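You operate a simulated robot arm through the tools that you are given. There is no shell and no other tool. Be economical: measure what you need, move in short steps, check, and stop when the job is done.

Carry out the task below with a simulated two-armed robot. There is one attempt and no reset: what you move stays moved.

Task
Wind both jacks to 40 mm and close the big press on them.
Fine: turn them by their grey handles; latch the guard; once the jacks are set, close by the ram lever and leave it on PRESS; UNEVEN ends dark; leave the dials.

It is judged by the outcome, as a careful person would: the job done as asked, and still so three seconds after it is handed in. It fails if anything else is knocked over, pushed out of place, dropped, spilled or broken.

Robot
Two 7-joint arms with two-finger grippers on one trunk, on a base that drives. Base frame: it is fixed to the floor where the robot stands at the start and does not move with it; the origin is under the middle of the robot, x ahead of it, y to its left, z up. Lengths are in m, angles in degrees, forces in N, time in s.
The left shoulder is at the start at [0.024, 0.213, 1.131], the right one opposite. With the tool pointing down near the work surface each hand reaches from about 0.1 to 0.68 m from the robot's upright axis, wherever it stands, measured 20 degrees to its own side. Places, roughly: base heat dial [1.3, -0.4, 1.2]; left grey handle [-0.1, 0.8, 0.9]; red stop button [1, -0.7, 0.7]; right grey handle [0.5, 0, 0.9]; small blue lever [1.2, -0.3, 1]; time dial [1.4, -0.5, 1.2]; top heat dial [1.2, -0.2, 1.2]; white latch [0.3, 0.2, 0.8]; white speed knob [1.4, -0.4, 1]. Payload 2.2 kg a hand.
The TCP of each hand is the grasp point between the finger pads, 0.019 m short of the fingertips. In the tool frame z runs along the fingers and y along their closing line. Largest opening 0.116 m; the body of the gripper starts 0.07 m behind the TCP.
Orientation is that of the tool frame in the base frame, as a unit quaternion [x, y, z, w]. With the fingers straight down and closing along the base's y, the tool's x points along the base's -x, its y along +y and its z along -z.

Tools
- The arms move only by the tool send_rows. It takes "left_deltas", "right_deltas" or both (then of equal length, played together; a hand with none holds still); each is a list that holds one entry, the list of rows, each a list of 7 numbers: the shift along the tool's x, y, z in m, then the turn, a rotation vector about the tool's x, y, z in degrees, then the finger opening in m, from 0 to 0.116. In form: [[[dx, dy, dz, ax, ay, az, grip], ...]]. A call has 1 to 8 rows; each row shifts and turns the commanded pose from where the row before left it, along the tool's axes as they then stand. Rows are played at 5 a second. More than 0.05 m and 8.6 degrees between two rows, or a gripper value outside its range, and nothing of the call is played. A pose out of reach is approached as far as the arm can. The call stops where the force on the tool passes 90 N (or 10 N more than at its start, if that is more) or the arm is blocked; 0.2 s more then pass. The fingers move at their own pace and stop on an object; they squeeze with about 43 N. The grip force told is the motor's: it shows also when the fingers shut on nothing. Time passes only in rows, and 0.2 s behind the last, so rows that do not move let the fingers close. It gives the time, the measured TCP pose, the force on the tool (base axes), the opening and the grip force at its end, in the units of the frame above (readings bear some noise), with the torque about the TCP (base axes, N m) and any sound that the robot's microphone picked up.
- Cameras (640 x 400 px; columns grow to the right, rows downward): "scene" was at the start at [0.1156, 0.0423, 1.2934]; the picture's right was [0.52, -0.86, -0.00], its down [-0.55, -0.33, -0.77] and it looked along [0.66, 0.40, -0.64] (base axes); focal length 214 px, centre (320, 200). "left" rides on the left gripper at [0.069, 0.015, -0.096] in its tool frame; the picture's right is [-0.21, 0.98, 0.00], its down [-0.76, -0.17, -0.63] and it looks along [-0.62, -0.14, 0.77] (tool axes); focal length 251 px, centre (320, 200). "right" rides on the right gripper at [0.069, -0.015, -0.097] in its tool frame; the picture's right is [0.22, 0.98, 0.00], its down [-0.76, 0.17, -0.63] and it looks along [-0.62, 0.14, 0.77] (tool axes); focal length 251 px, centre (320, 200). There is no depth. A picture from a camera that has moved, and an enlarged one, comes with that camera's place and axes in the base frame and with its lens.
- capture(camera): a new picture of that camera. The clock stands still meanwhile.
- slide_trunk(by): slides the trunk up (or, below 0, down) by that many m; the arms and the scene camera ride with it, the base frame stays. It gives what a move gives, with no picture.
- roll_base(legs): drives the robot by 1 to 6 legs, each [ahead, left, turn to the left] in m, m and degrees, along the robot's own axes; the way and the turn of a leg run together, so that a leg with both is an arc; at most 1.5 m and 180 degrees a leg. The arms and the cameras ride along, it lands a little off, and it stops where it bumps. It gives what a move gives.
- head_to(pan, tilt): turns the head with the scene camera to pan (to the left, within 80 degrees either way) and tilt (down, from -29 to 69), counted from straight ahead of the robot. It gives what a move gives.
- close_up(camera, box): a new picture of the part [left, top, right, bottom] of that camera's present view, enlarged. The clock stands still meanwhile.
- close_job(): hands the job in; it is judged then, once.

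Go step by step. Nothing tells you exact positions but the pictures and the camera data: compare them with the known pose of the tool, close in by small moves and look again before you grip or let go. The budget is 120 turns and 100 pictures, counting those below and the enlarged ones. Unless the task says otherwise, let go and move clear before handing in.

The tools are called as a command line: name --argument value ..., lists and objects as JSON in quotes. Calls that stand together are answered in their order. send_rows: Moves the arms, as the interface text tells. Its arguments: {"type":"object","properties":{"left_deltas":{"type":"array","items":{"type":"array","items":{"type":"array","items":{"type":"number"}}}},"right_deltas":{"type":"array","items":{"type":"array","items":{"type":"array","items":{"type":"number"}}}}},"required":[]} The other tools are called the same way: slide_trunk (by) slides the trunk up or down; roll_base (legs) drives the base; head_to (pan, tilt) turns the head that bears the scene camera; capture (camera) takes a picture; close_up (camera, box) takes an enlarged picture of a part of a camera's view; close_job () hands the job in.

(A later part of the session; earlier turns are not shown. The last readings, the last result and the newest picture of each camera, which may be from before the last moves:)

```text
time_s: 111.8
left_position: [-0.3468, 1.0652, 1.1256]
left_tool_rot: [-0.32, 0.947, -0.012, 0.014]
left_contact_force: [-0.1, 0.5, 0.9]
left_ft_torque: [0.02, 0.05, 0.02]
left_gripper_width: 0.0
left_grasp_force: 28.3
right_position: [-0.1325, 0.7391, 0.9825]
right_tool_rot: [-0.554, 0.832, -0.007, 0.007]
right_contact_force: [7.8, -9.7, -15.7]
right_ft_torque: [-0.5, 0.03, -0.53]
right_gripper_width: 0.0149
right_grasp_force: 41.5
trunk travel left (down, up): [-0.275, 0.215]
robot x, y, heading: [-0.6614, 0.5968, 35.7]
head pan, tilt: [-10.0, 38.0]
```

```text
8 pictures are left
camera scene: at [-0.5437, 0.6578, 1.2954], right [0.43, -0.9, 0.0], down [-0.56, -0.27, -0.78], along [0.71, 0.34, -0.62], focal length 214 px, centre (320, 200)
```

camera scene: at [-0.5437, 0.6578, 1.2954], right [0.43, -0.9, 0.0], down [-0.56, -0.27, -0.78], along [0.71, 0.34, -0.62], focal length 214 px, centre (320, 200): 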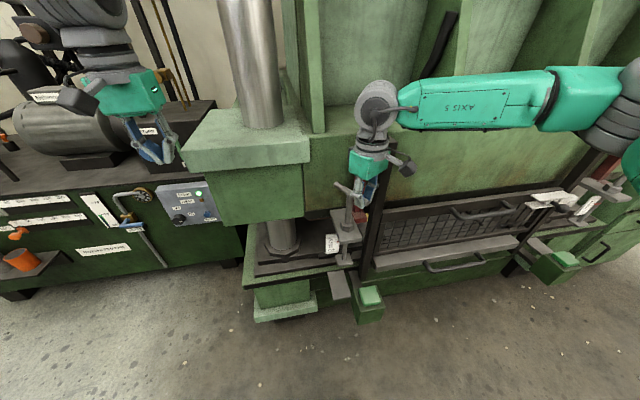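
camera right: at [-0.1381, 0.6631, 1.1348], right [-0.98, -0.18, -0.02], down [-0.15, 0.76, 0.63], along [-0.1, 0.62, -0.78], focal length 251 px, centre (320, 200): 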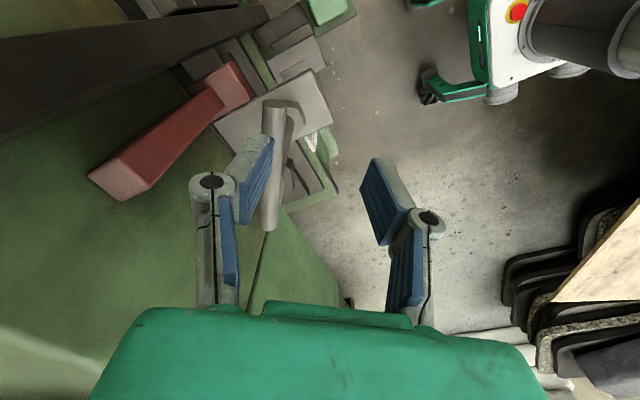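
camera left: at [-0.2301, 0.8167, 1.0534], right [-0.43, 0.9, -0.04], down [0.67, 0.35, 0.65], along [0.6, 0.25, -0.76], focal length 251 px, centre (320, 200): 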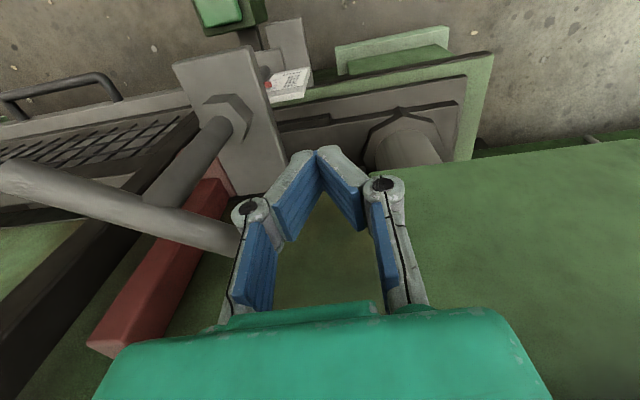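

send_rows --right_deltas '[[[-0.0003, 0.0045, 0, 0, 0, 7, 0.0], [-0.0003, 0.0045, 0, 0, 0, 7, 0.0], [-0.0003, 0.0045, 0, 0, 0, 7, 0.0], [0, 0, 0, 0, 0, 0, 0.0], [0, 0, 0, 0, 0, 0, 0.0]]]'

close_up --camera "scene" --box '[308, 226, 356, 262]'

```text
time_s: 113.0
left_position: [-0.3483, 1.067, 1.1264]
left_tool_rot: [-0.321, 0.947, -0.012, 0.015]
left_contact_force: [0.6, 0.0, -0.5]
left_ft_torque: [-0.02, -0.02, 0.0]
left_gripper_width: 0.0001
left_grasp_force: 28.5
right_position: [-0.1461, 0.7467, 0.9823]
right_tool_rot: [-0.394, 0.919, -0.006, 0.009]
right_contact_force: [-9.5, -10.1, -26.5]
right_ft_torque: [-0.54, 0.62, -0.09]
right_gripper_width: 0.0148
right_grasp_force: 41.3
trunk travel left (down, up): [-0.275, 0.215]
robot x, y, heading: [-0.6638, 0.5985, 35.7]
head pan, tilt: [-10.0, 38.0]
```

```text
11.11 times, centred on (332, 244) of scene
camera zoom: at [-0.5465, 0.6594, 1.2954], right [0.43, -0.9, 0.0], down [-0.56, -0.27, -0.78], along [0.71, 0.34, -0.62], focal length 2383 px, centre (187, -289)
```

zoom: 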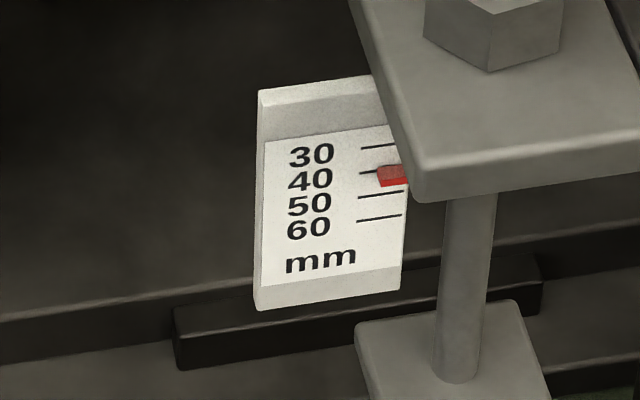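

About 38.8 mm; one more nudge of ~12°, then re-read.

send_rows --right_deltas '[[[-0.0003, 0.0045, 0, 0, 0, 7, 0.0], [-0.0003, 0.0039, 0, 0, 0, 6, 0.0], [0, 0, 0, 0, 0, 0, 0.0], [0, 0, 0, 0, 0, 0, 0.06], [0, 0, 0, 0, 0, 0, 0.06], [0, 0, -0.04, 0, 0, 0, 0.06], [0, 0, -0.045, 0, 0, 0, 0.06], [0, 0, -0.045, 0, 0, 0, 0.06]]]'

close_up --camera "scene" --box '[308, 226, 356, 262]'

```text
time_s: 114.8
left_position: [-0.3502, 1.067, 1.1263]
left_tool_rot: [-0.321, 0.947, -0.014, 0.016]
left_contact_force: [-0.1, 0.0, -0.9]
left_ft_torque: [-0.01, 0.01, 0.04]
left_gripper_width: 0.0001
left_grasp_force: 28.8
right_position: [-0.1566, 0.7556, 1.1156]
right_tool_rot: [-0.286, 0.958, -0.006, 0.011]
right_contact_force: [-0.3, 0.3, 0.3]
right_ft_torque: [0.02, -0.01, -0.02]
right_gripper_width: 0.0604
right_grasp_force: 0.1
trunk travel left (down, up): [-0.275, 0.215]
robot x, y, heading: [-0.6643, 0.5952, 35.7]
head pan, tilt: [-10.0, 38.0]
```

```text
11.11 times, centred on (332, 244) of scene
camera zoom: at [-0.5501, 0.6608, 1.296], right [0.43, -0.9, 0.0], down [-0.56, -0.27, -0.79], along [0.71, 0.34, -0.62], focal length 2383 px, centre (187, -289)
```

zoom: 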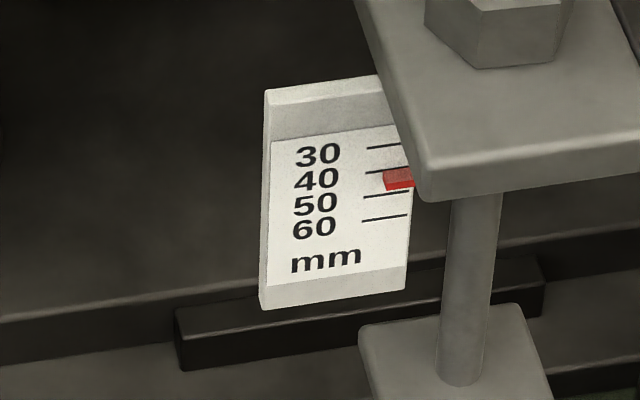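

Left jack reads 40 as well. Now I slide right along the press toward the control cabinet with the ram lever (ball at about (0.815, -0.59, 0.70)).

roll_base --legs '[[-0.12, 0, 0], [0, -1.0, 0], [0, -0.55, 0]]'

head_to --pan -22 --tilt 25

capture --camera "scene"

```text
time_s: 123.5
left_position: [0.4455, -0.2373, 1.1229]
left_tool_rot: [-0.329, 0.944, -0.017, 0.016]
left_contact_force: [-1.0, -0.4, 0.2]
left_ft_torque: [-0.04, -0.01, -0.03]
left_gripper_width: 0.0
left_grasp_force: 28.1
right_position: [0.6445, -0.5445, 1.1152]
right_tool_rot: [-0.292, 0.956, -0.008, 0.011]
right_contact_force: [0.4, 0.2, 0.6]
right_ft_torque: [-0.04, 0.0, 0.0]
right_gripper_width: 0.0601
right_grasp_force: 0.0
trunk travel left (down, up): [-0.275, 0.215]
robot x, y, heading: [0.1485, -0.7157, 36.6]
head pan, tilt: [-10.0, 38.0]
```

```text
time_s: 124.3
left_position: [0.443, -0.2403, 1.1257]
left_tool_rot: [-0.328, 0.944, -0.015, 0.018]
left_contact_force: [0.1, -0.1, -0.9]
left_ft_torque: [0.0, 0.01, -0.01]
left_gripper_width: 0.0
left_grasp_force: 28.3
right_position: [0.6415, -0.5482, 1.1158]
right_tool_rot: [-0.294, 0.956, -0.006, 0.013]
right_contact_force: [-0.5, -0.1, -0.1]
right_ft_torque: [-0.02, -0.04, 0.07]
right_gripper_width: 0.0599
right_grasp_force: 0.1
trunk travel left (down, up): [-0.275, 0.215]
robot x, y, heading: [0.143, -0.7155, 36.5]
head pan, tilt: [-22.0, 25.0]
```

```text
5 pictures are left
camera scene: at [0.264, -0.6606, 1.3163], right [0.25, -0.97, 0.01], down [-0.41, -0.11, -0.91], along [0.88, 0.23, -0.43], focal length 214 px, centre (320, 200)
```

scene: 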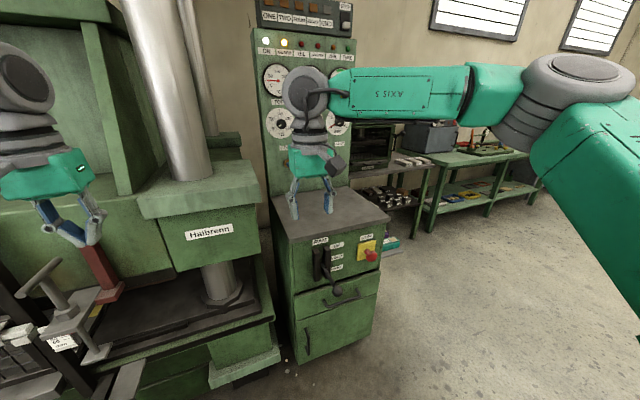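

close_up --camera "scene" --box '[296, 228, 392, 300]'

```text
5.56 times, centred on (344, 264) of scene
camera zoom: at [0.264, -0.6606, 1.3163], right [0.25, -0.97, 0.01], down [-0.41, -0.11, -0.91], along [0.88, 0.23, -0.43], focal length 1192 px, centre (187, -156)
```

zoom: 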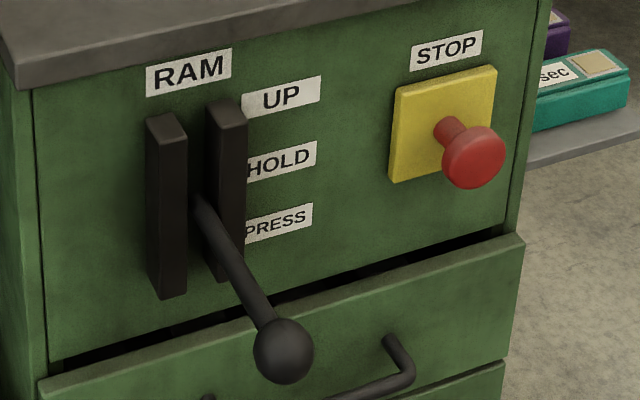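

The lever is at HOLD, with PRESS below. I move closer, lower the trunk a bit and bring the right hand above the lever ball.

roll_base --legs '[[0.07, 0, 0]]'

slide_trunk --by -0.1

send_rows --right_deltas '[[[-0.0122, -0.032, 0, 0, 0, 0, 0.09], [-0.0122, -0.032, 0, 0, 0, 0, 0.09], [-0.0122, -0.032, 0, 0, 0, 0, 0.09], [-0.0122, -0.031, 0, 0, 0, 0, 0.09], [0, 0, 0.04, 0, 0, 0, 0.09], [0, 0, 0.04, 0, 0, 0, 0.09], [0, 0, 0.04, 0, 0, 0, 0.09], [0, 0, 0, 0, 0, 0, 0.09]]]'

send_rows --right_deltas '[[[0, 0, 0, 0, 0, 0, 0.09], [0, 0, 0, 0, 0, 0, 0.09], [0, 0, 0, 0, 0, 0, 0.09], [0, 0, 0, 0, 0, 0, 0.09], [0, 0, 0, 0, 0, 0, 0.09], [0, 0, 0, 0, 0, 0, 0.09], [0, 0, 0, 0, 0, 0, 0.09], [0, 0, 0, 0, 0, 0, 0.09]]]'

```text
time_s: 125.3
left_position: [0.5034, -0.199, 1.1263]
left_tool_rot: [-0.33, 0.944, -0.015, 0.017]
left_contact_force: [0.2, 1.9, -0.5]
left_ft_torque: [-0.02, 0.02, 0.03]
left_gripper_width: 0.0
left_grasp_force: 28.7
right_position: [0.6994, -0.5068, 1.1159]
right_tool_rot: [-0.294, 0.956, -0.005, 0.012]
right_contact_force: [-0.3, 0.4, 0.4]
right_ft_torque: [-0.03, 0.03, 0.05]
right_gripper_width: 0.0599
right_grasp_force: 0.1
trunk travel left (down, up): [-0.275, 0.215]
robot x, y, heading: [0.1996, -0.6717, 36.7]
head pan, tilt: [-22.0, 25.0]
```

```text
time_s: 126.6
left_position: [0.5018, -0.2052, 1.0288]
left_tool_rot: [-0.328, 0.944, -0.012, 0.019]
left_contact_force: [-1.5, -0.4, 0.2]
left_ft_torque: [0.02, 0.01, -0.01]
left_gripper_width: 0.0
left_grasp_force: 28.5
right_position: [0.698, -0.5137, 1.0169]
right_tool_rot: [-0.294, 0.956, -0.003, 0.013]
right_contact_force: [0.6, -0.7, 1.0]
right_ft_torque: [0.01, 0.0, -0.02]
right_gripper_width: 0.0599
right_grasp_force: 0.0
trunk travel left (down, up): [-0.175, 0.315]
robot x, y, heading: [0.2018, -0.6765, 36.7]
head pan, tilt: [-22.0, 25.0]
```

```text
time_s: 128.4
left_position: [0.5006, -0.2063, 1.0277]
left_tool_rot: [-0.329, 0.944, -0.012, 0.018]
left_contact_force: [0.8, -0.3, -0.6]
left_ft_torque: [0.02, 0.01, 0.01]
left_gripper_width: 0.0
left_grasp_force: 28.5
right_position: [0.8148, -0.5888, 0.8982]
right_tool_rot: [-0.294, 0.956, -0.003, 0.013]
right_contact_force: [1.1, 0.0, 0.8]
right_ft_torque: [0.03, -0.01, 0.02]
right_gripper_width: 0.0899
right_grasp_force: 0.1
trunk travel left (down, up): [-0.175, 0.315]
robot x, y, heading: [0.1997, -0.6754, 36.5]
head pan, tilt: [-22.0, 25.0]
```

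```text
time_s: 130.2
left_position: [0.5007, -0.2036, 1.0284]
left_tool_rot: [-0.33, 0.944, -0.013, 0.018]
left_contact_force: [0.0, -0.2, -0.5]
left_ft_torque: [-0.02, -0.02, -0.01]
left_gripper_width: 0.0
left_grasp_force: 28.5
right_position: [0.8165, -0.5899, 0.8977]
right_tool_rot: [-0.294, 0.956, -0.004, 0.013]
right_contact_force: [-0.4, -0.2, 0.2]
right_ft_torque: [0.0, -0.03, 0.01]
right_gripper_width: 0.09
right_grasp_force: 0.0
trunk travel left (down, up): [-0.175, 0.315]
robot x, y, heading: [0.2026, -0.6734, 36.7]
head pan, tilt: [-22.0, 25.0]
```

capture --camera "right"

```text
3 pictures are left
camera right: at [0.7641, -0.6409, 0.9949], right [-0.73, 0.69, -0.02], down [0.52, 0.56, 0.65], along [0.46, 0.46, -0.76], focal length 251 px, centre (320, 200)
```

right: 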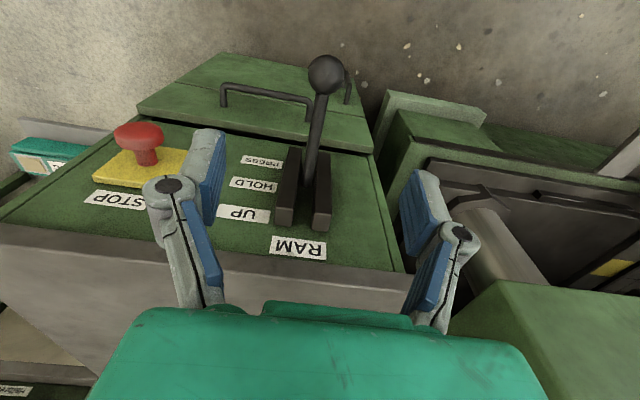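

send_rows --right_deltas '[[[0.003, 0, 0.04, 0, 0, 0, 0.08], [0, 0, 0.04, 0, 0, 0, 0.08], [0, 0, 0.04, 0, 0, 0, 0.08], [0, 0, 0.04, 0, 0, 0, 0.08], [0, 0, 0.024, 0, 0, 0, 0.08], [0, 0, 0, 0, 0, 0, 0.02], [0, 0, 0, 0, 0, 0, 0.02], [0, 0, 0, 0, 0, 0, 0.02]]]'

```text
time_s: 132.0
left_position: [0.4994, -0.2008, 1.0272]
left_tool_rot: [-0.329, 0.944, -0.014, 0.019]
left_contact_force: [-0.1, -0.4, -0.2]
left_ft_torque: [-0.02, 0.02, 0.04]
left_gripper_width: 0.0002
left_grasp_force: 28.3
right_position: [0.8141, -0.5858, 0.7127]
right_tool_rot: [-0.295, 0.955, -0.004, 0.012]
right_contact_force: [-14.1, 19.0, -10.4]
right_ft_torque: [-0.34, 1.16, 0.12]
right_gripper_width: 0.0389
right_grasp_force: 44.9
trunk travel left (down, up): [-0.175, 0.315]
robot x, y, heading: [0.1978, -0.6759, 36.8]
head pan, tilt: [-22.0, 25.0]
```

The ball is gripped (39 mm). I pull it down in an arc toward PRESS.

send_rows --right_deltas '[[[0, 0.005, 0, 0, 0, 0, 0.02], [-0.0006, 0, 0.012, 0, 0, 0, 0.02], [-0.0015, 0, 0.012, 0, 0, 0, 0.02], [-0.0025, 0, 0.012, 0, 0, 0, 0.02], [-0.0035, 0, 0.012, 0, 0, 0, 0.02], [0, 0, 0, 0, 0, 0, 0.02]]]'

```text
time_s: 133.4
left_position: [0.4984, -0.2021, 1.0271]
left_tool_rot: [-0.33, 0.944, -0.013, 0.018]
left_contact_force: [0.0, -0.2, -0.4]
left_ft_torque: [0.0, 0.03, 0.01]
left_gripper_width: 0.0
left_grasp_force: 28.4
right_position: [0.8203, -0.582, 0.6677]
right_tool_rot: [-0.294, 0.956, -0.004, 0.013]
right_contact_force: [-11.0, 3.4, 1.3]
right_ft_torque: [0.35, -0.64, -0.06]
right_gripper_width: 0.0365
right_grasp_force: 44.9
trunk travel left (down, up): [-0.175, 0.315]
robot x, y, heading: [0.1978, -0.6766, 36.4]
head pan, tilt: [-22.0, 25.0]
```

send_rows --right_deltas '[[[-0.004, 0, 0.012, 0, 0, 0, 0.02], [-0.005, 0, 0.012, 0, 0, 0, 0.02], [-0.006, 0, 0.012, 0, 0, 0, 0.02], [0, 0, 0, 0, 0, 0, 0.02]]]'

```text
time_s: 134.4
left_position: [0.4984, -0.2032, 1.0271]
left_tool_rot: [-0.33, 0.944, -0.013, 0.02]
left_contact_force: [0.2, 0.3, 0.2]
left_ft_torque: [-0.03, 0.01, 0.02]
left_gripper_width: 0.0002
left_grasp_force: 28.3
right_position: [0.8336, -0.5735, 0.6324]
right_tool_rot: [-0.294, 0.956, -0.004, 0.013]
right_contact_force: [-18.4, 5.5, 1.5]
right_ft_torque: [0.61, -0.77, -0.13]
right_gripper_width: 0.0334
right_grasp_force: 45.0
trunk travel left (down, up): [-0.175, 0.315]
robot x, y, heading: [0.1987, -0.6735, 36.3]
head pan, tilt: [-22.0, 25.0]
```

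send_rows --right_deltas '[[[0.004, 0, 0.012, 0, 0, 0, 0.02], [0, 0, 0.012, 0, 0, 0, 0.02], [-0.002, 0, 0.012, 0, 0, 0, 0.02], [0, 0, 0, 0, 0, 0, 0.02]]]'

```text
time_s: 135.4
left_position: [0.5006, -0.2036, 1.028]
left_tool_rot: [-0.329, 0.944, -0.013, 0.018]
left_contact_force: [0.6, 0.2, -0.7]
left_ft_torque: [0.0, 0.0, 0.03]
left_gripper_width: 0.0001
left_grasp_force: 28.4
right_position: [0.8329, -0.5764, 0.5927]
right_tool_rot: [-0.295, 0.955, -0.006, 0.01]
right_contact_force: [-11.9, 8.1, -5.0]
right_ft_torque: [-0.33, -0.23, 0.11]
right_gripper_width: 0.0281
right_grasp_force: 4.3
trunk travel left (down, up): [-0.175, 0.315]
robot x, y, heading: [0.2038, -0.6761, 36.3]
head pan, tilt: [-22.0, 25.0]
```

The fingers slid off the ball, so the lever is probably at its end. I open wide, withdraw toward the robot, then look.

send_rows --right_deltas '[[[0, 0, 0, 0, 0, 0, 0.11], [0, 0, 0, 0, 0, 0, 0.11], [0, 0, 0, 0, 0, 0, 0.11], [0.03, 0, 0, 0, 0, 0, 0.11], [0.03, 0, 0, 0, 0, 0, 0.11], [0.03, 0, 0, 0, 0, 0, 0.11], [0, 0, -0.04, 0, 0, 0, 0.11], [0, 0, -0.04, 0, 0, 0, 0.11]]]'

close_up --camera "scene" --box '[230, 20, 390, 320]'

```text
time_s: 137.2
left_position: [0.4997, -0.2049, 1.0287]
left_tool_rot: [-0.329, 0.944, -0.013, 0.02]
left_contact_force: [0.0, -0.8, 0.5]
left_ft_torque: [0.0, 0.0, 0.03]
left_gripper_width: 0.0001
left_grasp_force: 28.4
right_position: [0.7586, -0.6254, 0.6746]
right_tool_rot: [-0.294, 0.956, -0.003, 0.013]
right_contact_force: [-0.7, 0.1, 0.9]
right_ft_torque: [0.02, 0.01, 0.02]
right_gripper_width: 0.11
right_grasp_force: 0.1
trunk travel left (down, up): [-0.175, 0.315]
robot x, y, heading: [0.2, -0.6753, 36.5]
head pan, tilt: [-22.0, 25.0]
```

```text
1.33 times, centred on (310, 170) of scene
camera zoom: at [0.3228, -0.6259, 1.2163], right [0.25, -0.97, 0.0], down [-0.41, -0.11, -0.9], along [0.88, 0.23, -0.43], focal length 286 px, centre (333, 240)
```

zoom: 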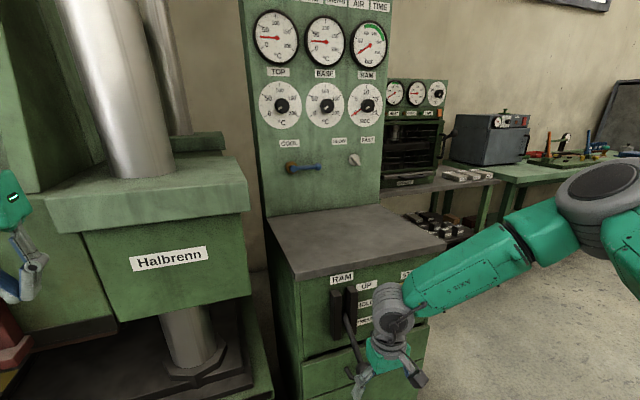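

send_rows --right_deltas '[[[0.02, -0.02, -0.03, 0, 0, 0, 0.08], [0, -0.03, -0.035, 0, 0, 0, 0.08], [0, -0.03, -0.035, 0, 0, 0, 0.08], [0, -0.03, -0.035, 0, 0, 0, 0.08], [0, 0, -0.04, 0, 0, 0, 0.08], [0, 0, -0.04, 0, 0, 0, 0.08], [0, 0, 0, 0, 0, 0, 0.08], [0, 0, 0, 0, 0, 0, 0.08]]]'

send_rows --right_deltas '[[[0, 0, 0, 0, 0, 0, 0.08], [0, 0, 0, 0, 0, 0, 0.08], [0, 0, 0, 0, 0, 0, 0.08], [0, 0, 0, 0, 0, 0, 0.08], [0, 0, 0, 0, 0, 0, 0.08], [0, 0, 0, 0, 0, 0, 0.08], [0, 0, 0, 0, 0, 0, 0.08], [0, 0, 0, 0, 0, 0, 0.08]]]'

head_to --pan -15 --tilt 17

send_rows --right_deltas '[[[0, 0, 0, 0, 0, 0, 0.08], [0, 0, 0, 0, 0, 0, 0.08], [0, 0, 0, 0, 0, 0, 0.08], [0, 0, 0, 0, 0, 0, 0.08], [0, 0, 0, 0, 0, 0, 0.08], [0, 0, 0, 0, 0, 0, 0.08], [0, 0, 0, 0, 0, 0, 0.08], [0, 0, 0, 0, 0, 0, 0.08]]]'

```text
time_s: 139.0
left_position: [0.4995, -0.2052, 1.0294]
left_tool_rot: [-0.327, 0.945, -0.012, 0.018]
left_contact_force: [0.0, -0.4, -0.3]
left_ft_torque: [0.03, 0.07, 0.02]
left_gripper_width: 0.0
left_grasp_force: 28.6
right_position: [0.7992, -0.731, 0.889]
right_tool_rot: [-0.294, 0.956, -0.002, 0.013]
right_contact_force: [0.0, 0.9, 0.7]
right_ft_torque: [0.01, 0.01, 0.0]
right_gripper_width: 0.0801
right_grasp_force: 0.1
trunk travel left (down, up): [-0.175, 0.315]
robot x, y, heading: [0.2, -0.6738, 36.5]
head pan, tilt: [-22.0, 25.0]
```

```text
time_s: 140.8
left_position: [0.5011, -0.2046, 1.028]
left_tool_rot: [-0.33, 0.944, -0.013, 0.018]
left_contact_force: [-0.9, 0.1, 0.4]
left_ft_torque: [-0.05, -0.01, 0.02]
left_gripper_width: 0.0
left_grasp_force: 28.1
right_position: [0.7991, -0.7288, 0.8892]
right_tool_rot: [-0.294, 0.956, -0.003, 0.013]
right_contact_force: [-0.5, -0.2, 0.2]
right_ft_torque: [-0.01, 0.0, 0.02]
right_gripper_width: 0.0804
right_grasp_force: 0.1
trunk travel left (down, up): [-0.175, 0.315]
robot x, y, heading: [0.1978, -0.6731, 36.7]
head pan, tilt: [-22.0, 25.0]
```

```text
time_s: 141.5
left_position: [0.5006, -0.204, 1.0283]
left_tool_rot: [-0.329, 0.944, -0.012, 0.018]
left_contact_force: [0.0, 0.4, 0.4]
left_ft_torque: [0.01, -0.04, -0.01]
left_gripper_width: 0.0
left_grasp_force: 28.9
right_position: [0.7982, -0.7284, 0.8876]
right_tool_rot: [-0.294, 0.956, -0.003, 0.013]
right_contact_force: [0.1, 0.9, 0.3]
right_ft_torque: [0.02, 0.04, -0.02]
right_gripper_width: 0.0801
right_grasp_force: 0.1
trunk travel left (down, up): [-0.175, 0.315]
robot x, y, heading: [0.1986, -0.6759, 36.6]
head pan, tilt: [-15.0, 17.0]
```

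```text
time_s: 143.3
left_position: [0.5017, -0.2049, 1.029]
left_tool_rot: [-0.33, 0.944, -0.012, 0.018]
left_contact_force: [-0.4, 0.2, -0.1]
left_ft_torque: [-0.01, 0.01, 0.0]
left_gripper_width: 0.0
left_grasp_force: 28.5
right_position: [0.799, -0.731, 0.8887]
right_tool_rot: [-0.295, 0.955, -0.003, 0.013]
right_contact_force: [0.1, -0.2, -1.1]
right_ft_torque: [0.03, 0.02, -0.01]
right_gripper_width: 0.0799
right_grasp_force: 0.1
trunk travel left (down, up): [-0.175, 0.315]
robot x, y, heading: [0.1995, -0.6808, 36.6]
head pan, tilt: [-15.0, 17.0]
```

close_up --camera "scene" --box '[230, 80, 430, 330]'

```text
1.60 times, centred on (330, 205) of scene
camera zoom: at [0.3215, -0.6158, 1.2292], right [0.37, -0.93, 0.0], down [-0.28, -0.11, -0.96], along [0.89, 0.35, -0.3], focal length 343 px, centre (304, 192)
```

zoom: 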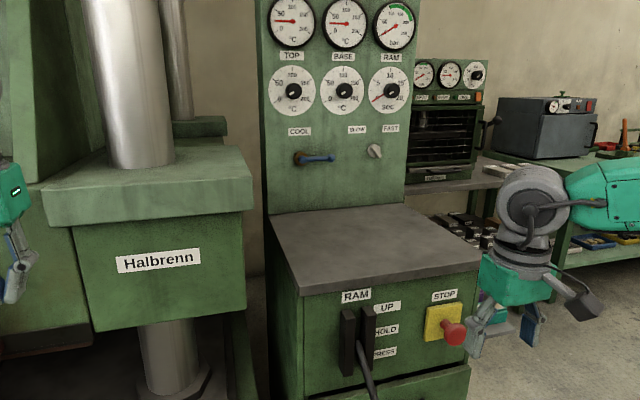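

The lever points steeper than before; to be sure it's fully on PRESS I press down on its ball from above with closed fingers and feel for the stop.

send_rows --right_deltas '[[[-0.0303, 0.0287, 0, 0, 0, 0, 0.0], [-0.0303, 0.0287, 0, 0, 0, 0, 0.0], [-0.0303, 0.0287, 0, 0, 0, 0, 0.0], [-0.0303, 0.0287, 0, 0, 0, 0, 0.0], [0, 0, 0.04, 0, 0, 0, 0.0], [0, 0, 0.04, 0, 0, 0, 0.0], [0, 0, 0.04, 0, 0, 0, 0.0], [0, 0, 0.02, 0, 0, 0, 0.0]]]'

send_rows --right_deltas '[[[0, 0, 0.01, 0, 0, 0, 0.0], [0, 0, 0.01, 0, 0, 0, 0.0], [0, 0, 0.01, 0, 0, 0, 0.0], [0, 0, 0.01, 0, 0, 0, 0.0], [0, 0, 0, 0, 0, 0, 0.0]]]'

```text
time_s: 145.1
left_position: [0.5019, -0.2032, 1.0279]
left_tool_rot: [-0.329, 0.944, -0.012, 0.018]
left_contact_force: [-0.3, 0.6, -0.3]
left_ft_torque: [0.0, -0.01, -0.01]
left_gripper_width: 0.0
left_grasp_force: 28.5
right_position: [0.8361, -0.5662, 0.7511]
right_tool_rot: [-0.294, 0.956, -0.003, 0.013]
right_contact_force: [0.1, -1.2, -0.8]
right_ft_torque: [-0.03, 0.01, -0.02]
right_gripper_width: 0.0002
right_grasp_force: 28.8
trunk travel left (down, up): [-0.175, 0.315]
robot x, y, heading: [0.2039, -0.6757, 36.6]
head pan, tilt: [-15.0, 17.0]
```

```text
time_s: 146.3
left_position: [0.5014, -0.2041, 1.0282]
left_tool_rot: [-0.329, 0.944, -0.012, 0.018]
left_contact_force: [1.0, -0.9, 0.0]
left_ft_torque: [-0.01, 0.0, 0.01]
left_gripper_width: 0.0
left_grasp_force: 29.0
right_position: [0.8389, -0.566, 0.7105]
right_tool_rot: [-0.294, 0.956, -0.003, 0.013]
right_contact_force: [0.5, -0.6, 0.8]
right_ft_torque: [0.01, 0.02, -0.02]
right_gripper_width: 0.0002
right_grasp_force: 28.3
trunk travel left (down, up): [-0.175, 0.315]
robot x, y, heading: [0.1989, -0.6763, 36.8]
head pan, tilt: [-15.0, 17.0]
```

send_rows --right_deltas '[[[0, 0, 0.01, 0, 0, 0, 0.0], [0, 0, 0.01, 0, 0, 0, 0.0], [0, 0, 0.01, 0, 0, 0, 0.0], [0, 0, 0.01, 0, 0, 0, 0.0], [0, 0, 0, 0, 0, 0, 0.0]]]'

```text
time_s: 147.5
left_position: [0.5011, -0.2049, 1.0282]
left_tool_rot: [-0.329, 0.944, -0.012, 0.018]
left_contact_force: [0.3, 0.8, -0.6]
left_ft_torque: [0.03, -0.02, -0.01]
left_gripper_width: 0.0
left_grasp_force: 28.5
right_position: [0.839, -0.5665, 0.6728]
right_tool_rot: [-0.294, 0.956, -0.004, 0.013]
right_contact_force: [-0.1, 0.5, 0.4]
right_ft_torque: [-0.03, 0.03, 0.04]
right_gripper_width: 0.0
right_grasp_force: 28.4
trunk travel left (down, up): [-0.175, 0.315]
robot x, y, heading: [0.1954, -0.6718, 36.5]
head pan, tilt: [-15.0, 17.0]
```

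send_rows --right_deltas '[[[0, 0, 0.01, 0, 0, 0, 0.0], [0, 0, 0.01, 0, 0, 0, 0.0], [0, 0, 0.01, 0, 0, 0, 0.0], [0, 0, 0.01, 0, 0, 0, 0.0], [0, 0, 0, 0, 0, 0, 0.0]]]'

```text
time_s: 148.5
left_position: [0.4948, -0.2076, 1.031]
left_tool_rot: [-0.328, 0.944, -0.013, 0.021]
left_contact_force: [1.1, 0.6, -0.6]
left_ft_torque: [-0.02, 0.01, 0.0]
left_gripper_width: 0.0002
left_grasp_force: 28.0
right_position: [0.841, -0.5654, 0.6522]
right_tool_rot: [-0.291, 0.956, -0.002, 0.019]
right_contact_force: [-32.5, -31.4, 58.9]
right_ft_torque: [-0.49, -0.04, 0.23]
right_gripper_width: 0.0059
right_grasp_force: 28.6
trunk travel left (down, up): [-0.175, 0.315]
robot x, y, heading: [0.1972, -0.6726, 36.6]
head pan, tilt: [-15.0, 17.0]
stopped in row 5 (right hand): the force on the tool passed its limit at 96 N (the readings are from after the stop); the commanded pose is now the measured one
```

The lever is against its lower stop: PRESS. I lift clear, back off and give the press time to close.

send_rows --right_deltas '[[[0.02, 0, -0.03, 0, 0, 0, 0.0], [0.02, 0, -0.04, 0, 0, 0, 0.0], [0, 0, -0.045, 0, 0, 0, 0.0], [0, 0, -0.045, 0, 0, 0, 0.0], [0, 0, -0.045, 0, 0, 0, 0.0], [0, 0, 0, 0, 0, 0, 0.0]]]'

roll_base --legs '[[-0.35, 0, 0]]'

head_to --pan 5 --tilt 10

send_rows --right_deltas '[[[0, 0, 0, 0, 0, 0, 0.0], [0, 0, 0, 0, 0, 0, 0.0], [0, 0, 0, 0, 0, 0, 0.0], [0, 0, 0, 0, 0, 0, 0.0], [0, 0, 0, 0, 0, 0, 0.0], [0, 0, 0, 0, 0, 0, 0.0], [0, 0, 0, 0, 0, 0, 0.0], [0, 0, 0, 0, 0, 0, 0.0]]]'

send_rows --right_deltas '[[[0, 0, 0, 0, 0, 0, 0.0], [0, 0, 0, 0, 0, 0, 0.0], [0, 0, 0, 0, 0, 0, 0.0], [0, 0, 0, 0, 0, 0, 0.0], [0, 0, 0, 0, 0, 0, 0.0], [0, 0, 0, 0, 0, 0, 0.0], [0, 0, 0, 0, 0, 0, 0.0], [0, 0, 0, 0, 0, 0, 0.0]]]'

send_rows --right_deltas '[[[0, 0, 0, 0, 0, 0, 0.0], [0, 0, 0, 0, 0, 0, 0.0], [0, 0, 0, 0, 0, 0, 0.0], [0, 0, 0, 0, 0, 0, 0.0], [0, 0, 0, 0, 0, 0, 0.0], [0, 0, 0, 0, 0, 0, 0.0], [0, 0, 0, 0, 0, 0, 0.0], [0, 0, 0, 0, 0, 0, 0.0]]]'

```text
time_s: 149.9
left_position: [0.501, -0.2061, 1.0278]
left_tool_rot: [-0.328, 0.944, -0.013, 0.018]
left_contact_force: [-1.4, -1.0, -0.1]
left_ft_torque: [0.01, 0.0, 0.01]
left_gripper_width: 0.0001
left_grasp_force: 28.8
right_position: [0.8029, -0.5849, 0.8468]
right_tool_rot: [-0.292, 0.956, 0.0, 0.019]
right_contact_force: [0.3, 0.1, 0.5]
right_ft_torque: [-0.01, 0.02, -0.03]
right_gripper_width: 0.0
right_grasp_force: 28.5
trunk travel left (down, up): [-0.175, 0.315]
robot x, y, heading: [0.1981, -0.6772, 36.4]
head pan, tilt: [-15.0, 17.0]
```

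```text
time_s: 152.2
left_position: [0.2303, -0.4071, 1.0312]
left_tool_rot: [-0.327, 0.945, -0.013, 0.02]
left_contact_force: [-0.7, 0.3, 1.0]
left_ft_torque: [-0.02, -0.01, 0.02]
left_gripper_width: 0.0
left_grasp_force: 28.7
right_position: [0.5313, -0.7888, 0.8501]
right_tool_rot: [-0.29, 0.957, -0.002, 0.019]
right_contact_force: [0.2, 0.2, 0.9]
right_ft_torque: [-0.02, -0.01, 0.0]
right_gripper_width: 0.0
right_grasp_force: 29.1
trunk travel left (down, up): [-0.175, 0.315]
robot x, y, heading: [-0.0746, -0.8767, 36.2]
head pan, tilt: [-15.0, 17.0]
```

```text
time_s: 153.0
left_position: [0.2287, -0.4077, 1.0318]
left_tool_rot: [-0.326, 0.945, -0.013, 0.02]
left_contact_force: [0.2, -0.4, 0.0]
left_ft_torque: [0.0, 0.01, 0.01]
left_gripper_width: 0.0
left_grasp_force: 28.4
right_position: [0.5288, -0.7887, 0.8509]
right_tool_rot: [-0.29, 0.957, -0.001, 0.022]
right_contact_force: [-0.5, -0.1, 0.5]
right_ft_torque: [0.0, 0.01, 0.0]
right_gripper_width: 0.0
right_grasp_force: 27.7
trunk travel left (down, up): [-0.175, 0.315]
robot x, y, heading: [-0.074, -0.8745, 36.1]
head pan, tilt: [5.0, 10.0]
```

```text
time_s: 154.8
left_position: [0.2292, -0.4079, 1.0323]
left_tool_rot: [-0.327, 0.945, -0.012, 0.021]
left_contact_force: [0.2, -0.4, -0.1]
left_ft_torque: [-0.02, 0.01, -0.02]
left_gripper_width: 0.0003
left_grasp_force: 28.9
right_position: [0.5278, -0.7902, 0.853]
right_tool_rot: [-0.29, 0.957, -0.001, 0.02]
right_contact_force: [0.8, 0.4, -0.6]
right_ft_torque: [-0.02, 0.02, -0.01]
right_gripper_width: 0.0001
right_grasp_force: 28.9
trunk travel left (down, up): [-0.175, 0.315]
robot x, y, heading: [-0.0705, -0.8764, 36.1]
head pan, tilt: [5.0, 10.0]
```

```text
time_s: 156.6
left_position: [0.2272, -0.4095, 1.0333]
left_tool_rot: [-0.326, 0.945, -0.011, 0.021]
left_contact_force: [0.5, 0.4, 0.5]
left_ft_torque: [0.0, -0.03, -0.03]
left_gripper_width: 0.0
left_grasp_force: 27.9
right_position: [0.5279, -0.7907, 0.8514]
right_tool_rot: [-0.289, 0.957, 0.0, 0.022]
right_contact_force: [-0.1, -0.4, -0.3]
right_ft_torque: [-0.03, 0.03, 0.0]
right_gripper_width: 0.0
right_grasp_force: 29.1
trunk travel left (down, up): [-0.175, 0.315]
robot x, y, heading: [-0.0737, -0.8746, 36.3]
head pan, tilt: [5.0, 10.0]
```

```text
time_s: 158.4
left_position: [0.2283, -0.4078, 1.0314]
left_tool_rot: [-0.326, 0.945, -0.012, 0.021]
left_contact_force: [-0.4, -0.5, -0.1]
left_ft_torque: [0.0, 0.02, -0.01]
left_gripper_width: 0.0001
left_grasp_force: 28.2
right_position: [0.5284, -0.79, 0.8511]
right_tool_rot: [-0.29, 0.957, -0.001, 0.022]
right_contact_force: [0.6, -0.2, -0.2]
right_ft_torque: [-0.01, -0.02, 0.0]
right_gripper_width: 0.0002
right_grasp_force: 28.2
trunk travel left (down, up): [-0.175, 0.315]
robot x, y, heading: [-0.0756, -0.8738, 36.2]
head pan, tilt: [5.0, 10.0]
```

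close_up --camera "scene" --box '[190, 80, 440, 320]'

```text
1.67 times, centred on (315, 200) of scene
camera zoom: at [0.0337, -0.7863, 1.242], right [0.66, -0.75, 0.0], down [-0.14, -0.12, -0.98], along [0.74, 0.65, -0.18], focal length 358 px, centre (328, 200)
```

zoom: 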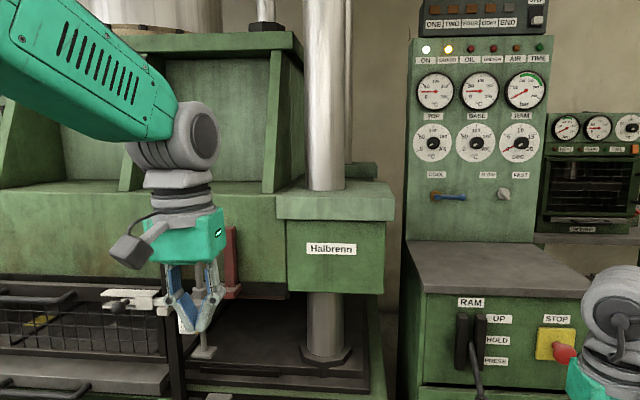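

The lamps show GUARD still lit, UNEVEN dark, and the ram gauge at zero: the bolt evidently slid back a few millimetres when I let go, so the press is inhibited. No pictures remain, so by measured poses I return the left hand (fingers closed) to push the bolt fully home; first I raise both hands and drive back.

slide_trunk --by 0.1

send_rows --right_deltas '[[[0.01, 0, -0.04, 0, 0, 0, 0.0], [0.01, 0, -0.04, 0, 0, 0, 0.0], [0.01, 0, -0.04, 0, 0, 0, 0.0], [0.01, 0, -0.04, 0, 0, 0, 0.0], [0.01, 0, -0.04, 0, 0, 0, 0.0], [0.01, 0, -0.02, 0, 0, 0, 0.0]]]'

roll_base --legs '[[0, 0.468, 0], [0.25, 0, 0]]'

send_rows --left_deltas '[[[0, 0, 0, 0, 0, 0, 0.0], [0, 0, 0, 0, 0, 0, 0.0], [0, 0, 0, 0, 0, 0, 0.0], [0, 0, 0, 0, 0, 0, 0.0], [0, 0, 0, 0, 0, 0, 0.0], [0, 0, 0, 0, 0, 0, 0.0]]]'

```text
time_s: 159.7
left_position: [0.228, -0.4069, 1.1326]
left_tool_rot: [-0.327, 0.945, -0.013, 0.021]
left_contact_force: [-0.3, -0.5, -0.1]
left_ft_torque: [-0.01, 0.01, 0.01]
left_gripper_width: 0.0001
left_grasp_force: 28.5
right_position: [0.5274, -0.7899, 0.9512]
right_tool_rot: [-0.29, 0.957, -0.001, 0.02]
right_contact_force: [0.1, -0.5, -0.6]
right_ft_torque: [-0.01, 0.0, -0.03]
right_gripper_width: 0.0
right_grasp_force: 28.5
trunk travel left (down, up): [-0.275, 0.215]
robot x, y, heading: [-0.0754, -0.8759, 36.4]
head pan, tilt: [5.0, 10.0]
```

```text
time_s: 161.1
left_position: [0.2271, -0.4077, 1.1328]
left_tool_rot: [-0.327, 0.945, -0.012, 0.021]
left_contact_force: [0.2, -0.3, -1.2]
left_ft_torque: [0.01, -0.02, 0.0]
left_gripper_width: 0.0001
left_grasp_force: 28.3
right_position: [0.4686, -0.8251, 1.1692]
right_tool_rot: [-0.29, 0.957, 0.0, 0.022]
right_contact_force: [0.3, 0.1, 0.0]
right_ft_torque: [-0.02, 0.0, -0.02]
right_gripper_width: 0.0
right_grasp_force: 28.3
trunk travel left (down, up): [-0.275, 0.215]
robot x, y, heading: [-0.0747, -0.8742, 36.4]
head pan, tilt: [5.0, 10.0]
```

```text
time_s: 165.3
left_position: [0.1087, 0.1664, 1.1226]
left_tool_rot: [-0.331, 0.943, -0.031, 0.028]
left_contact_force: [-2.2, 3.3, 0.4]
left_ft_torque: [-0.25, -0.11, 0.0]
left_gripper_width: 0.0
left_grasp_force: 28.1
right_position: [0.3506, -0.2488, 1.1782]
right_tool_rot: [-0.296, 0.955, -0.019, 0.029]
right_contact_force: [-0.9, 2.8, 0.7]
right_ft_torque: [-0.17, -0.15, -0.01]
right_gripper_width: 0.0001
right_grasp_force: 28.5
trunk travel left (down, up): [-0.275, 0.215]
robot x, y, heading: [-0.1643, -0.3393, 36.4]
head pan, tilt: [5.0, 10.0]
```

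```text
time_s: 166.8
left_position: [0.1419, 0.1162, 1.1333]
left_tool_rot: [-0.332, 0.943, -0.006, 0.019]
left_contact_force: [0.3, -1.6, -0.2]
left_ft_torque: [0.01, 0.03, 0.05]
left_gripper_width: 0.0002
left_grasp_force: 28.1
right_position: [0.3856, -0.3015, 1.1645]
right_tool_rot: [-0.294, 0.955, 0.006, 0.02]
right_contact_force: [-0.8, 1.0, 1.3]
right_ft_torque: [0.05, -0.01, 0.01]
right_gripper_width: 0.0
right_grasp_force: 28.8
trunk travel left (down, up): [-0.275, 0.215]
robot x, y, heading: [-0.1611, -0.3403, 36.9]
head pan, tilt: [5.0, 10.0]
```

roll_base --legs '[[0.15, 0, 0]]'

send_rows --left_deltas '[[[0, 0, 0, 0, 0, 0, 0.0], [0, 0, 0, 0, 0, 0, 0.0], [0, 0, 0, 0, 0, 0, 0.0], [0, 0, 0, 0, 0, 0, 0.0], [0, 0, 0, 0, 0, 0, 0.0], [0, 0, 0, 0, 0, 0, 0.0], [0, 0, 0, 0, 0, 0, 0.0], [0, 0, 0, 0, 0, 0, 0.0]]]'

send_rows --left_deltas '[[[0, 0, 0, 0, 0, 0, 0.0], [0, 0, 0, 0, 0, 0, 0.0], [0, 0, 0, 0, 0, 0, 0.0], [0, 0, 0, 0, 0, 0, 0.0], [0, 0, 0, 0, 0, 0, 0.0], [0, 0, 0, 0, 0, 0, 0.0], [0, 0, 0, 0, 0, 0, 0.0], [0, 0, 0, 0, 0, 0, 0.0]]]'

```text
time_s: 168.1
left_position: [0.2566, 0.2103, 1.1341]
left_tool_rot: [-0.333, 0.943, -0.007, 0.02]
left_contact_force: [-0.1, -0.8, 0.2]
left_ft_torque: [-0.02, 0.01, 0.0]
left_gripper_width: 0.0
left_grasp_force: 28.5
right_position: [0.5024, -0.206, 1.1664]
right_tool_rot: [-0.296, 0.955, 0.004, 0.022]
right_contact_force: [-0.1, -0.5, -1.0]
right_ft_torque: [0.0, 0.06, -0.01]
right_gripper_width: 0.0
right_grasp_force: 28.3
trunk travel left (down, up): [-0.275, 0.215]
robot x, y, heading: [-0.041, -0.2506, 36.7]
head pan, tilt: [5.0, 10.0]
```

```text
time_s: 169.9
left_position: [0.2765, 0.1795, 1.1397]
left_tool_rot: [-0.329, 0.944, 0.005, 0.019]
left_contact_force: [-0.3, -0.2, 1.1]
left_ft_torque: [0.04, 0.04, 0.0]
left_gripper_width: 0.0
left_grasp_force: 28.8
right_position: [0.5208, -0.2353, 1.1596]
right_tool_rot: [-0.294, 0.955, 0.016, 0.019]
right_contact_force: [0.6, -0.5, -0.3]
right_ft_torque: [0.04, 0.04, -0.02]
right_gripper_width: 0.0
right_grasp_force: 28.1
trunk travel left (down, up): [-0.275, 0.215]
robot x, y, heading: [-0.0392, -0.2546, 36.8]
head pan, tilt: [5.0, 10.0]
```

```text
time_s: 171.9
left_position: [0.2988, 0.1439, 1.145]
left_tool_rot: [-0.327, 0.945, 0.021, 0.016]
left_contact_force: [1.4, -1.9, 0.6]
left_ft_torque: [0.15, 0.18, 0.0]
left_gripper_width: 0.0
left_grasp_force: 28.1
right_position: [0.5423, -0.2706, 1.1507]
right_tool_rot: [-0.289, 0.957, 0.032, 0.013]
right_contact_force: [1.2, -1.9, 1.2]
right_ft_torque: [0.18, 0.13, 0.01]
right_gripper_width: 0.0001
right_grasp_force: 28.6
trunk travel left (down, up): [-0.275, 0.215]
robot x, y, heading: [-0.0379, -0.2581, 36.4]
head pan, tilt: [5.0, 10.0]
stopped in row 8 (left hand): the arm was blocked; the commanded pose is now the measured one
```

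The body is drifting, maybe from an elbow touching; I back off and let it settle.

roll_base --legs '[[-0.12, 0, 0]]'

send_rows --left_deltas '[[[0, 0, 0, 0, 0, 0, 0.0], [0, 0, 0, 0, 0, 0, 0.0], [0, 0, 0, 0, 0, 0, 0.0], [0, 0, 0, 0, 0, 0, 0.0], [0, 0, 0, 0, 0, 0, 0.0], [0, 0, 0, 0, 0, 0, 0.0], [0, 0, 0, 0, 0, 0, 0.0], [0, 0, 0, 0, 0, 0, 0.0]]]'

send_rows --left_deltas '[[[0, 0, 0, 0, 0, 0, 0.0], [0, 0, 0, 0, 0, 0, 0.0], [0, 0, 0, 0, 0, 0, 0.0], [0, 0, 0, 0, 0, 0, 0.0], [0, 0, 0, 0, 0, 0, 0.0], [0, 0, 0, 0, 0, 0, 0.0], [0, 0, 0, 0, 0, 0, 0.0], [0, 0, 0, 0, 0, 0, 0.0]]]'

```text
time_s: 173.2
left_position: [0.1541, 0.1412, 1.1379]
left_tool_rot: [-0.332, 0.943, -0.009, 0.023]
left_contact_force: [-1.7, 0.4, 0.8]
left_ft_torque: [-0.09, -0.07, -0.03]
left_gripper_width: 0.0
left_grasp_force: 28.8
right_position: [0.3976, -0.2737, 1.1708]
right_tool_rot: [-0.295, 0.955, 0.002, 0.026]
right_contact_force: [-0.5, 0.8, -0.2]
right_ft_torque: [-0.08, -0.05, 0.02]
right_gripper_width: 0.0001
right_grasp_force: 28.6
trunk travel left (down, up): [-0.275, 0.215]
robot x, y, heading: [-0.1412, -0.3169, 36.7]
head pan, tilt: [5.0, 10.0]
```

```text
time_s: 175.2
left_position: [0.1798, 0.0945, 1.1496]
left_tool_rot: [-0.331, 0.943, 0.016, 0.02]
left_contact_force: [0.7, -1.8, -0.3]
left_ft_torque: [0.13, 0.09, 0.01]
left_gripper_width: 0.0001
left_grasp_force: 28.7
right_position: [0.4239, -0.3213, 1.1584]
right_tool_rot: [-0.296, 0.955, 0.028, 0.02]
right_contact_force: [0.7, -1.1, 0.0]
right_ft_torque: [0.09, 0.07, -0.02]
right_gripper_width: 0.0
right_grasp_force: 28.6
trunk travel left (down, up): [-0.275, 0.215]
robot x, y, heading: [-0.1354, -0.3198, 37.0]
head pan, tilt: [5.0, 10.0]
stopped in row 8 (left hand): the arm was blocked; the commanded pose is now the measured one
```

```text
time_s: 177.2
left_position: [0.1785, 0.0947, 1.147]
left_tool_rot: [-0.33, 0.944, 0.013, 0.022]
left_contact_force: [-0.1, -0.4, -0.1]
left_ft_torque: [0.01, 0.01, 0.02]
left_gripper_width: 0.0001
left_grasp_force: 28.3
right_position: [0.421, -0.3224, 1.1614]
right_tool_rot: [-0.294, 0.955, 0.025, 0.022]
right_contact_force: [-0.3, -0.6, 0.0]
right_ft_torque: [0.04, -0.01, -0.02]
right_gripper_width: 0.0001
right_grasp_force: 28.3
trunk travel left (down, up): [-0.275, 0.215]
robot x, y, heading: [-0.1352, -0.323, 36.8]
head pan, tilt: [5.0, 10.0]
stopped in row 8 (left hand): the arm was blocked; the commanded pose is now the measured one
```

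roll_base --legs '[[0.09, 0.03, 0]]'

send_rows --left_deltas '[[[0, 0, 0, 0, 0, 0, 0.0], [0, 0, 0, 0, 0, 0, 0.0], [0, 0, 0, 0, 0, 0, 0.0], [0, 0, 0, 0, 0, 0, 0.0], [0, 0, 0, 0, 0, 0, 0.0], [0, 0, 0, 0, 0, 0, 0.0]]]'

send_rows --left_deltas '[[[0, 0, 0, 0, 0, 0, 0.0], [0, 0, 0, 0, 0, 0, 0.0], [0, 0, 0, 0, 0, 0, 0.0], [0, 0, 0, 0, 0, 0, 0.0], [0, 0, 0, 0, 0, 0, 0.0], [0, 0, 0, 0, 0, 0, 0.0]]]'

```text
time_s: 178.3
left_position: [0.2212, 0.1865, 1.1452]
left_tool_rot: [-0.331, 0.943, 0.006, 0.022]
left_contact_force: [0.4, 0.6, 0.0]
left_ft_torque: [-0.06, 0.01, 0.0]
left_gripper_width: 0.0001
left_grasp_force: 28.6
right_position: [0.4664, -0.2279, 1.1658]
right_tool_rot: [-0.296, 0.955, 0.018, 0.024]
right_contact_force: [0.7, 0.5, -0.3]
right_ft_torque: [-0.05, 0.03, -0.04]
right_gripper_width: 0.0001
right_grasp_force: 28.1
trunk travel left (down, up): [-0.275, 0.215]
robot x, y, heading: [-0.0884, -0.2412, 36.6]
head pan, tilt: [5.0, 10.0]
```

```text
time_s: 179.7
left_position: [0.2232, 0.178, 1.1492]
left_tool_rot: [-0.331, 0.943, 0.01, 0.023]
left_contact_force: [-0.3, 0.4, 0.8]
left_ft_torque: [0.02, 0.01, -0.03]
left_gripper_width: 0.0
left_grasp_force: 28.2
right_position: [0.468, -0.2366, 1.1638]
right_tool_rot: [-0.296, 0.955, 0.022, 0.023]
right_contact_force: [0.3, -0.6, -0.1]
right_ft_torque: [0.0, -0.01, 0.0]
right_gripper_width: 0.0003
right_grasp_force: 27.8
trunk travel left (down, up): [-0.275, 0.215]
robot x, y, heading: [-0.0879, -0.2362, 36.9]
head pan, tilt: [5.0, 10.0]
```

```text
time_s: 181.1
left_position: [0.2224, 0.1821, 1.1477]
left_tool_rot: [-0.331, 0.943, 0.01, 0.023]
left_contact_force: [-0.5, 0.4, 0.0]
left_ft_torque: [0.01, 0.0, 0.02]
left_gripper_width: 0.0
left_grasp_force: 28.7
right_position: [0.4669, -0.2347, 1.165]
right_tool_rot: [-0.297, 0.954, 0.022, 0.024]
right_contact_force: [0.6, -0.2, -0.3]
right_ft_torque: [-0.03, 0.01, 0.02]
right_gripper_width: 0.0
right_grasp_force: 29.0
trunk travel left (down, up): [-0.275, 0.215]
robot x, y, heading: [-0.0828, -0.2401, 36.4]
head pan, tilt: [5.0, 10.0]
```

send_rows --left_deltas '[[[-0.028, -0.0015, 0, 0, 2.9, 0, 0.0], [-0.028, -0.0016, 0, 0, 0, 0, 0.0], [0, 0, 0.045, 0, 0, 0, 0.0], [0, 0, 0.045, 0, 0, 0, 0.0], [0, 0, 0.045, 0, 0, 0, 0.0], [0, 0, 0.045, 0, 0, 0, 0.0], [0, 0, 0.045, 0, 0, 0, 0.0], [0, 0, 0, 0, 0, 0, 0.0]]]'

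send_rows --left_deltas '[[[0, 0, 0, 0, 0, 0, 0.0], [0, 0, 0, 0, 0, 0, 0.0], [0, 0, 0, 0, 0, 0, 0.0], [0, 0, 0, 0, 0, 0, 0.0], [0, 0, 0, 0, 0, 0, 0.0], [0, 0, 0, 0, 0, 0, 0.0], [0, 0, 0, 0, 0, 0, 0.0], [0, 0, 0, 0, 0, 0, 0.0]]]'

```text
time_s: 182.9
left_position: [0.2675, 0.2134, 0.9259]
left_tool_rot: [-0.331, 0.944, 0.002, -0.001]
left_contact_force: [-0.2, 0.0, 0.5]
left_ft_torque: [0.01, -0.02, 0.03]
left_gripper_width: 0.0001
left_grasp_force: 28.1
right_position: [0.4658, -0.2356, 1.1657]
right_tool_rot: [-0.297, 0.954, 0.022, 0.024]
right_contact_force: [-0.8, -0.1, 0.2]
right_ft_torque: [0.0, -0.04, 0.01]
right_gripper_width: 0.0
right_grasp_force: 27.7
trunk travel left (down, up): [-0.275, 0.215]
robot x, y, heading: [-0.09, -0.2399, 36.8]
head pan, tilt: [5.0, 10.0]
```

```text
time_s: 184.7
left_position: [0.2677, 0.2137, 0.9261]
left_tool_rot: [-0.332, 0.943, 0.002, 0.0]
left_contact_force: [-0.8, -0.1, 0.0]
left_ft_torque: [0.03, 0.01, -0.03]
left_gripper_width: 0.0001
left_grasp_force: 28.9
right_position: [0.4678, -0.2349, 1.1652]
right_tool_rot: [-0.297, 0.954, 0.022, 0.024]
right_contact_force: [0.3, -0.9, 0.1]
right_ft_torque: [0.0, -0.04, 0.01]
right_gripper_width: 0.0002
right_grasp_force: 28.4
trunk travel left (down, up): [-0.275, 0.215]
robot x, y, heading: [-0.0826, -0.2424, 36.7]
head pan, tilt: [5.0, 10.0]
```

send_rows --left_deltas '[[[0, 0, 0.04, 0, 0, 0, 0.0], [0, 0, 0.04, 0, 0, 0, 0.0], [0, 0, 0.028, 0, 0, 0, 0.0], [0, 0, 0, 0, 0, 0, 0.0], [0, 0, 0, 0, 0, 0, 0.0]]]'

```text
time_s: 185.9
left_position: [0.2676, 0.2154, 0.818]
left_tool_rot: [-0.332, 0.943, 0.001, -0.002]
left_contact_force: [0.3, 0.7, -0.1]
left_ft_torque: [-0.02, -0.02, 0.02]
left_gripper_width: 0.0002
left_grasp_force: 28.7
right_position: [0.468, -0.2354, 1.1653]
right_tool_rot: [-0.297, 0.954, 0.022, 0.024]
right_contact_force: [0.2, 0.0, -0.2]
right_ft_torque: [0.0, -0.02, 0.01]
right_gripper_width: 0.0
right_grasp_force: 27.9
trunk travel left (down, up): [-0.275, 0.215]
robot x, y, heading: [-0.0834, -0.2408, 36.8]
head pan, tilt: [5.0, 10.0]
```

send_rows --left_deltas '[[[0.0006, -0.01, 0, 0, 0, 0, 0.0], [0.0006, -0.01, 0, 0, 0, 0, 0.0], [0.0006, -0.01, 0, 0, 0, 0, 0.0], [0.0006, -0.01, 0, 0, 0, 0, 0.0], [0, 0, 0, 0, 0, 0, 0.0]]]'

send_rows --left_deltas '[[[0.0003, -0.005, 0, 0, 0, 0, 0.0], [0.0003, -0.005, 0, 0, 0, 0, 0.0], [0, 0, 0, 0, 0, 0, 0.0]]]'

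```text
time_s: 187.1
left_position: [0.2868, 0.1864, 0.8164]
left_tool_rot: [-0.332, 0.943, 0.001, 0.0]
left_contact_force: [-10.2, 14.5, 5.6]
left_ft_torque: [-0.24, -0.21, -0.01]
left_gripper_width: 0.0002
left_grasp_force: 28.8
right_position: [0.4642, -0.2305, 1.167]
right_tool_rot: [-0.297, 0.954, 0.019, 0.025]
right_contact_force: [-0.1, 0.0, -0.3]
right_ft_torque: [-0.02, 0.01, 0.02]
right_gripper_width: 0.0
right_grasp_force: 28.5
trunk travel left (down, up): [-0.275, 0.215]
robot x, y, heading: [-0.0866, -0.2372, 36.6]
head pan, tilt: [5.0, 10.0]
```

```text
time_s: 187.9
left_position: [0.2883, 0.1847, 0.8167]
left_tool_rot: [-0.334, 0.942, 0.005, -0.002]
left_contact_force: [-42.0, 46.2, 15.8]
left_ft_torque: [-0.68, -0.56, -0.14]
left_gripper_width: 0.0001
left_grasp_force: 28.7
right_position: [0.4604, -0.2295, 1.1677]
right_tool_rot: [-0.297, 0.954, 0.02, 0.026]
right_contact_force: [0.7, 0.2, 0.5]
right_ft_torque: [0.03, 0.0, -0.01]
right_gripper_width: 0.0001
right_grasp_force: 28.3
trunk travel left (down, up): [-0.275, 0.215]
robot x, y, heading: [-0.0867, -0.2387, 37.3]
head pan, tilt: [5.0, 10.0]
```

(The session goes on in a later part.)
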